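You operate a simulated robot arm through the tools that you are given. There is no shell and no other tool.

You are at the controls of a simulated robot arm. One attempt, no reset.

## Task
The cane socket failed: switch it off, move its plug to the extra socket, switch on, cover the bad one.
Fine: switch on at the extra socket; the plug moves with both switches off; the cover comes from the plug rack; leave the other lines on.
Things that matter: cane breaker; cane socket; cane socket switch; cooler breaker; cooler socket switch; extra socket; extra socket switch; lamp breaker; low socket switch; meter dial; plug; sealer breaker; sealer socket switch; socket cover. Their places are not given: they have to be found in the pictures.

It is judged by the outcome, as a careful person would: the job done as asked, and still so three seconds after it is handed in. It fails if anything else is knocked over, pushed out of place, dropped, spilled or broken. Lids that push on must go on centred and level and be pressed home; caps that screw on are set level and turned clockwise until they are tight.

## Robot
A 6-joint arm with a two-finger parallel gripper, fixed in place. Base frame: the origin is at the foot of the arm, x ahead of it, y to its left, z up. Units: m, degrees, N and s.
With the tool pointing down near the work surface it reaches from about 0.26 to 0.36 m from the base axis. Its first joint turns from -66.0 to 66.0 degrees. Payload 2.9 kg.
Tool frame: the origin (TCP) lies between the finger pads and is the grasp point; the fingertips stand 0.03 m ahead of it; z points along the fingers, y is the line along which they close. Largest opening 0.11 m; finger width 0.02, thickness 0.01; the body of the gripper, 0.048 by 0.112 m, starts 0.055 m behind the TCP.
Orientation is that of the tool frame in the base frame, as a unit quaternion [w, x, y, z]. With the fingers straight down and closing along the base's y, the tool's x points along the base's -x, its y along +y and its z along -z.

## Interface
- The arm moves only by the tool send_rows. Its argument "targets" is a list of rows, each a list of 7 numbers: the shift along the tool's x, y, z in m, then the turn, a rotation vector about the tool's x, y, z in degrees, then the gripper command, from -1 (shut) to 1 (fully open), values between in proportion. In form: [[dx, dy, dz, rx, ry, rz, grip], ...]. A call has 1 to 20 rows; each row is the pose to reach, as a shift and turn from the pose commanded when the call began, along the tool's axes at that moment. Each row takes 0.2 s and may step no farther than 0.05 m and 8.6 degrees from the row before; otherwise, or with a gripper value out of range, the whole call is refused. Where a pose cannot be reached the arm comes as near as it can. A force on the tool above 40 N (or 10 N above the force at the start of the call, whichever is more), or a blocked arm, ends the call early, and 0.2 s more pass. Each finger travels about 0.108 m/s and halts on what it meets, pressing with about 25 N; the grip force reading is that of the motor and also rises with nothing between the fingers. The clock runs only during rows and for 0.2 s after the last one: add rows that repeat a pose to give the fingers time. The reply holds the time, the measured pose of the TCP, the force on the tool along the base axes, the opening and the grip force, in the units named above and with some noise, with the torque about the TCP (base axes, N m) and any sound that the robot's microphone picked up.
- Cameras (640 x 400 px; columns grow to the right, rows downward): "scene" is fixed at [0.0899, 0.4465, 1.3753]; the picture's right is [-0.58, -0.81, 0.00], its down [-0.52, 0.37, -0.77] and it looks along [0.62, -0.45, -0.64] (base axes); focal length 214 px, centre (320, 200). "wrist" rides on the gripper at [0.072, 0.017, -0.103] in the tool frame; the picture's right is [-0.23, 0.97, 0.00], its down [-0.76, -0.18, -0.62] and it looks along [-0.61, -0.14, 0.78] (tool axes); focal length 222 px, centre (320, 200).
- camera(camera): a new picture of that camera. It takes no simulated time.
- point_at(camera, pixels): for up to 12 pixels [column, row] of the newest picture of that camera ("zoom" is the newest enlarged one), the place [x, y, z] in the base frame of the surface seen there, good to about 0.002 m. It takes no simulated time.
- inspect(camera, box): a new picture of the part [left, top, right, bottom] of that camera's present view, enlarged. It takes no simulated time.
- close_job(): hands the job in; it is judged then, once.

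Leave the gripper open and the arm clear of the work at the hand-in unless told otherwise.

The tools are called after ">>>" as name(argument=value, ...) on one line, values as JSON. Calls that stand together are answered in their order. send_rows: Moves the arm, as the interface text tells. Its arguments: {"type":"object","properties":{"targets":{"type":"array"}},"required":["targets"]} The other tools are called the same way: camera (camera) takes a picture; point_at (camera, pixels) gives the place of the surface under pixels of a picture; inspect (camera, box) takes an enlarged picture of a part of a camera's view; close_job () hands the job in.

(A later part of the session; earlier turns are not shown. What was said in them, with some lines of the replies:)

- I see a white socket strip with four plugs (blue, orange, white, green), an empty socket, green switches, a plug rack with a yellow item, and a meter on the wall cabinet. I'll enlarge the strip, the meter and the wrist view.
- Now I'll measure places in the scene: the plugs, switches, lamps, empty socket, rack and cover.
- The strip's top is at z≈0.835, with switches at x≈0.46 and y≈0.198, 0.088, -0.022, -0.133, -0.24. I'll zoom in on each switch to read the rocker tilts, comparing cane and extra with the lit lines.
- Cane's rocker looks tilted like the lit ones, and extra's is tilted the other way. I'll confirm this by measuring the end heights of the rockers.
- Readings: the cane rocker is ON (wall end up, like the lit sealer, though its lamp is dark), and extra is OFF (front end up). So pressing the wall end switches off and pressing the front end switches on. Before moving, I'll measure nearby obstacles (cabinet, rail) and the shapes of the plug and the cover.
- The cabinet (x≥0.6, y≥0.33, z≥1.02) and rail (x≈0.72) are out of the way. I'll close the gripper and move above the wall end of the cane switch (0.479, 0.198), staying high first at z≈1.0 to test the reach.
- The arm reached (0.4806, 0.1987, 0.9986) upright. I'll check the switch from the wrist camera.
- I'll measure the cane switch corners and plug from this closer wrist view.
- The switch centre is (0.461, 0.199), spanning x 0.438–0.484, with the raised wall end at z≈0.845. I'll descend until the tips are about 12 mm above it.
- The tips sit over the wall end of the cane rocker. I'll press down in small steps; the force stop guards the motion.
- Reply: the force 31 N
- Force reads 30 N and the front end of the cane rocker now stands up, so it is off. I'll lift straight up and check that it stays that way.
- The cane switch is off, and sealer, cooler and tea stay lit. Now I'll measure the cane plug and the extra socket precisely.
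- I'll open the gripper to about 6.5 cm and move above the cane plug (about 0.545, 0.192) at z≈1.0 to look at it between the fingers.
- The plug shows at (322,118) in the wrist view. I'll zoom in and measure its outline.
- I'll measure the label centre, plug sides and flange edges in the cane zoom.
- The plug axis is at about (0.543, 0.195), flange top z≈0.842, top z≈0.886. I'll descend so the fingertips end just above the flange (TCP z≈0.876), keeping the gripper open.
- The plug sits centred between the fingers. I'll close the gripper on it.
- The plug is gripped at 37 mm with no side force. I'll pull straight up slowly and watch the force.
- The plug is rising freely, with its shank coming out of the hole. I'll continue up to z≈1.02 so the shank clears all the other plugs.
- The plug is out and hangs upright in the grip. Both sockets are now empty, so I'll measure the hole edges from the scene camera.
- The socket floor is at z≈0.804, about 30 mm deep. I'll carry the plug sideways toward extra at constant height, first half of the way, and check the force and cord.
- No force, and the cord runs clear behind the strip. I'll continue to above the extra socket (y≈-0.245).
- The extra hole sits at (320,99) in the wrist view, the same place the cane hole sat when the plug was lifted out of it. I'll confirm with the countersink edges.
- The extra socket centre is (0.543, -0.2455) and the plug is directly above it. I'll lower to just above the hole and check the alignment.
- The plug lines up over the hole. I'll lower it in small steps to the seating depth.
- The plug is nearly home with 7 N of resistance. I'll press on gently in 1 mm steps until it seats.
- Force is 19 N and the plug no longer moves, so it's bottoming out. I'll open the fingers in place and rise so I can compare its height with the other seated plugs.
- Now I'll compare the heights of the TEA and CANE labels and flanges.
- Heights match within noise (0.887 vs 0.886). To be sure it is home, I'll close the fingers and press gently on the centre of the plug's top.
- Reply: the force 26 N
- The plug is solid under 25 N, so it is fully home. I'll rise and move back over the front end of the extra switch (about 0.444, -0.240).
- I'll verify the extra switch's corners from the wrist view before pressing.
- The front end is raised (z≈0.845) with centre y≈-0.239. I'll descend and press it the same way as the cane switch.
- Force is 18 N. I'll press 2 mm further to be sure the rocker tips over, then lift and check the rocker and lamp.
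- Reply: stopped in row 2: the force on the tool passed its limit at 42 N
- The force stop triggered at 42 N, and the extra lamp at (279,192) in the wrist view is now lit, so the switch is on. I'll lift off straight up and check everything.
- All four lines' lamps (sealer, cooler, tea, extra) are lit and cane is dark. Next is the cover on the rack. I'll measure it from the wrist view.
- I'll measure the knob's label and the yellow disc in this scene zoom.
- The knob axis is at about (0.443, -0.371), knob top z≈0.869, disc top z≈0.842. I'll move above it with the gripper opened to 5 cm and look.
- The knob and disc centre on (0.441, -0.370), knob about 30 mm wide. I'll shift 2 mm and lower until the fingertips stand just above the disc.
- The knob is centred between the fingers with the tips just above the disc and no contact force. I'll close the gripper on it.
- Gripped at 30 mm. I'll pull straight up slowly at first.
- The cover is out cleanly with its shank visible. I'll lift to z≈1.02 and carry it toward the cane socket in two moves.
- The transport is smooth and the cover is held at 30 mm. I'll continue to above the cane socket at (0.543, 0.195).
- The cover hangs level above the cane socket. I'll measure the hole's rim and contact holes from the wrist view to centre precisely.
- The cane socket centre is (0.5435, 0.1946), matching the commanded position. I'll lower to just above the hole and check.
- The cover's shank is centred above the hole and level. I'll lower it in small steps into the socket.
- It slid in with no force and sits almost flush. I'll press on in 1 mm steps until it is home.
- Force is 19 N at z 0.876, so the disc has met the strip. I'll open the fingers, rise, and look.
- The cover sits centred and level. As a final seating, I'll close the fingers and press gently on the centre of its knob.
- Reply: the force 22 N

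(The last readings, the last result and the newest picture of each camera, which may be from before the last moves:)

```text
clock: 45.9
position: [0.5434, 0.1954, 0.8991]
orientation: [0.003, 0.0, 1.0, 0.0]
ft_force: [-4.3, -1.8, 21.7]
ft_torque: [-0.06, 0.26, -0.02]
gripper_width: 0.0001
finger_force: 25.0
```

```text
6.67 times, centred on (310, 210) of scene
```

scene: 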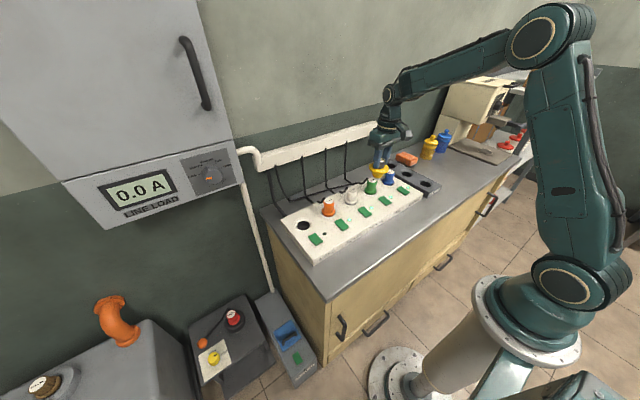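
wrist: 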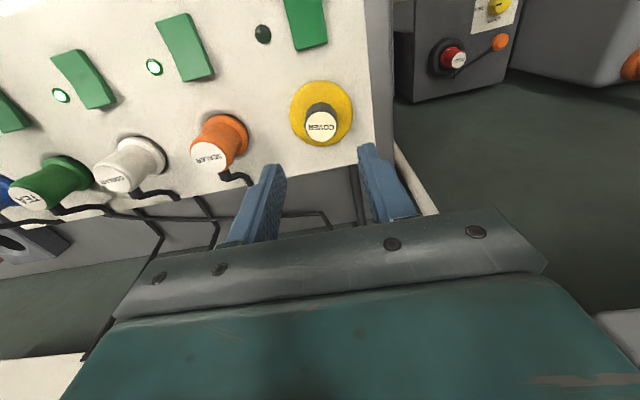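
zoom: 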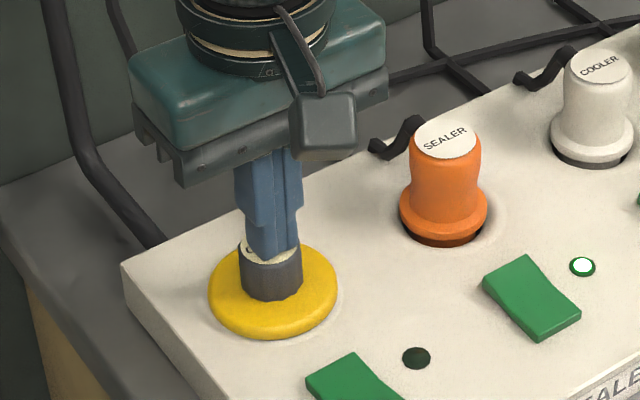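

The cover is firm under 22 N. I'll rise straight up, retreat back and open the gripper clear of the work.

>>> send_rows(targets=[[0, 0, -0.01, 0, 0, 0, -1], [0, 0, -0.05, 0, 0, 0, -1], [0, 0, -0.1, 0, 0, 0, -1], [0, 0, -0.15, 0, 0, 0, -1], [0.02, -0.01, -0.19, 0, 0, 0, -0.5], [0.05, -0.025, -0.22, 0, 0, 0, 0], [0.08, -0.04, -0.24, 0, 0, 0, 0.5], [0.11, -0.055, -0.25, 0, 0, 0, 1], [0.14, -0.07, -0.255, 0, 0, 0, 1], [0.14, -0.07, -0.255, 0, 0, 0, 1]])

>>> camera(camera="scene")

>>> camera(camera="wrist")

>>> inspect(camera="scene", box=[260, 140, 450, 270])

>>> inspect(camera="scene", box=[60, 130, 260, 240])

```text
clock: 48.1
position: [0.4017, 0.1248, 1.1512]
orientation: [0.001, 0.0, 1.0, 0.0]
ft_force: [0.1, 0.1, 0.2]
ft_torque: [0.02, 0.01, 0.02]
gripper_width: 0.1101
finger_force: 0.1
```

```text
taken
```

scene: 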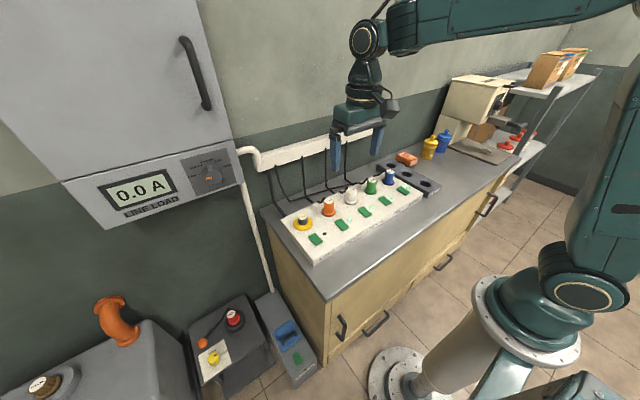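

```text
taken
```

wrist: 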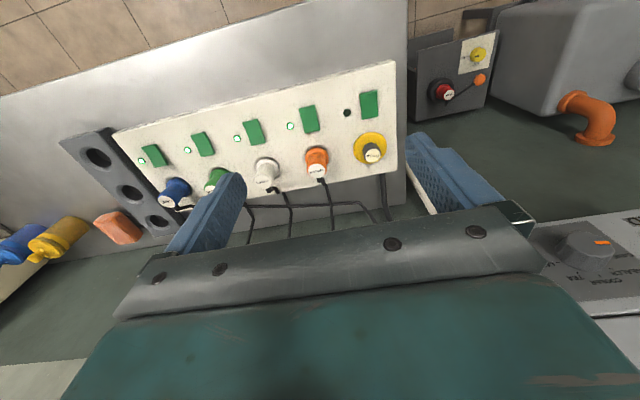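

```text
3.08 times, centred on (355, 205) of scene
```

zoom: 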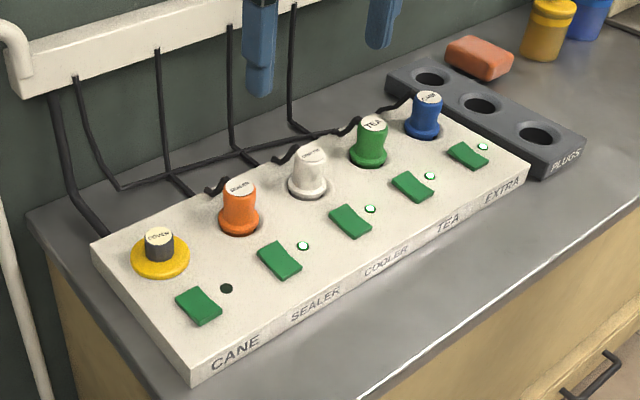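

```text
3.20 times, centred on (160, 185) of scene
```

zoom: 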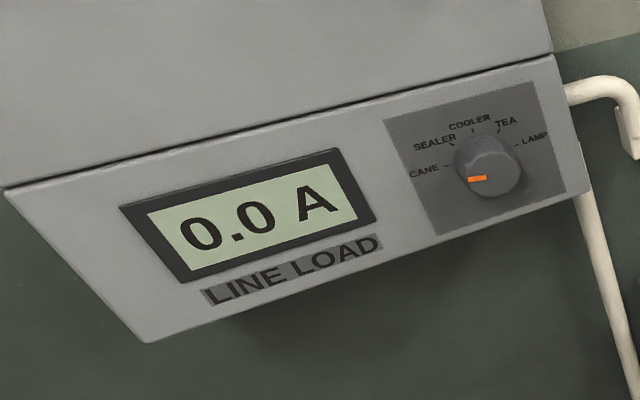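

Everything looks right. Before handing in, I'll take one last close look at the cane and extra switches, and at the seated plug and cover.

>>> inspect(camera="scene", box=[285, 205, 350, 250])

>>> inspect(camera="scene", box=[360, 165, 420, 207])

>>> inspect(camera="wrist", box=[330, 80, 400, 170])

```text
8.89 times, centred on (318, 228) of scene
```

zoom: 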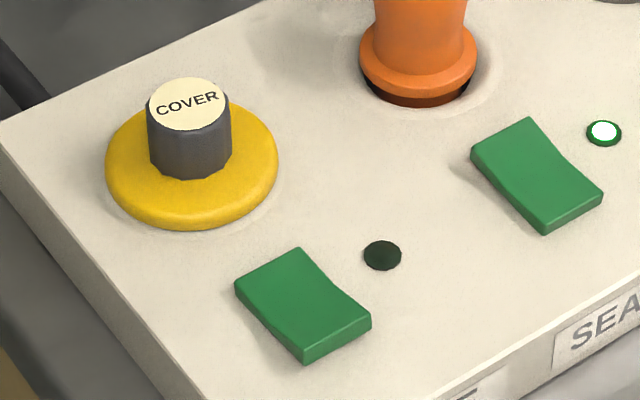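

```text
9.52 times, centred on (390, 186) of scene
```

zoom: 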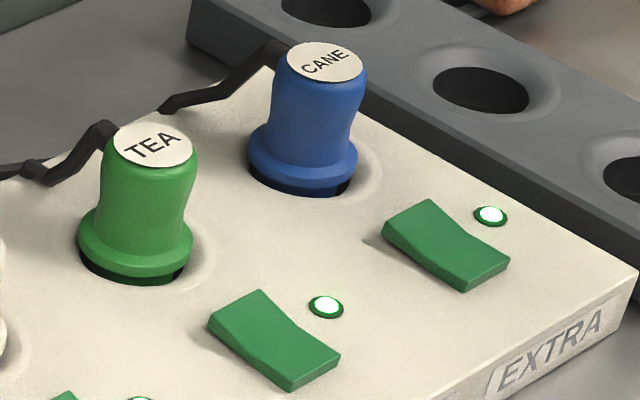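

```text
4.44 times, centred on (365, 125) of wrist
```

zoom: 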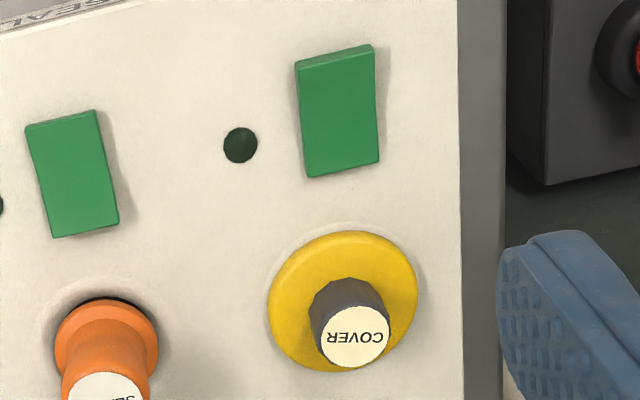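

The cane switch is off with its lamp dark, and its socket is covered, with the cover level. The cane plug is seated in extra, and extra's switch is on with its lamp lit. Sealer, cooler and tea are still lit. The gripper is open and the arm is clear of the work, so I'm handing the job in.

>>> close_job()

```text
The job is handed in.
```

The cane plug is now in the extra socket and the failed cane socket is covered. I've handed the job in; no verdict has come back yet.

- **Cane socket:** I switched it off before pulling the plug. Its lamp was already dark, and the cover from the plug rack sits centred, level and pressed home.
- **Extra socket:** the plug went in with both switches off and held firm when I pressed on it. I then switched the socket on, and its lamp is lit.
- **Other lines:** the sealer, cooler and tea lamps were lit throughout, and I left their switches and all the breakers alone.
- **Meter:** the line load meter, with its dial at or near CANE, still reads 0.0 A, as it did before I started. The extra lamp shows that socket has power, but I did not confirm the cane machine is drawing current.

While I was switching on extra, the arm stopped briefly on its force limit at 42 N. The switch had tipped over properly, and nothing was moved or damaged that I could see.
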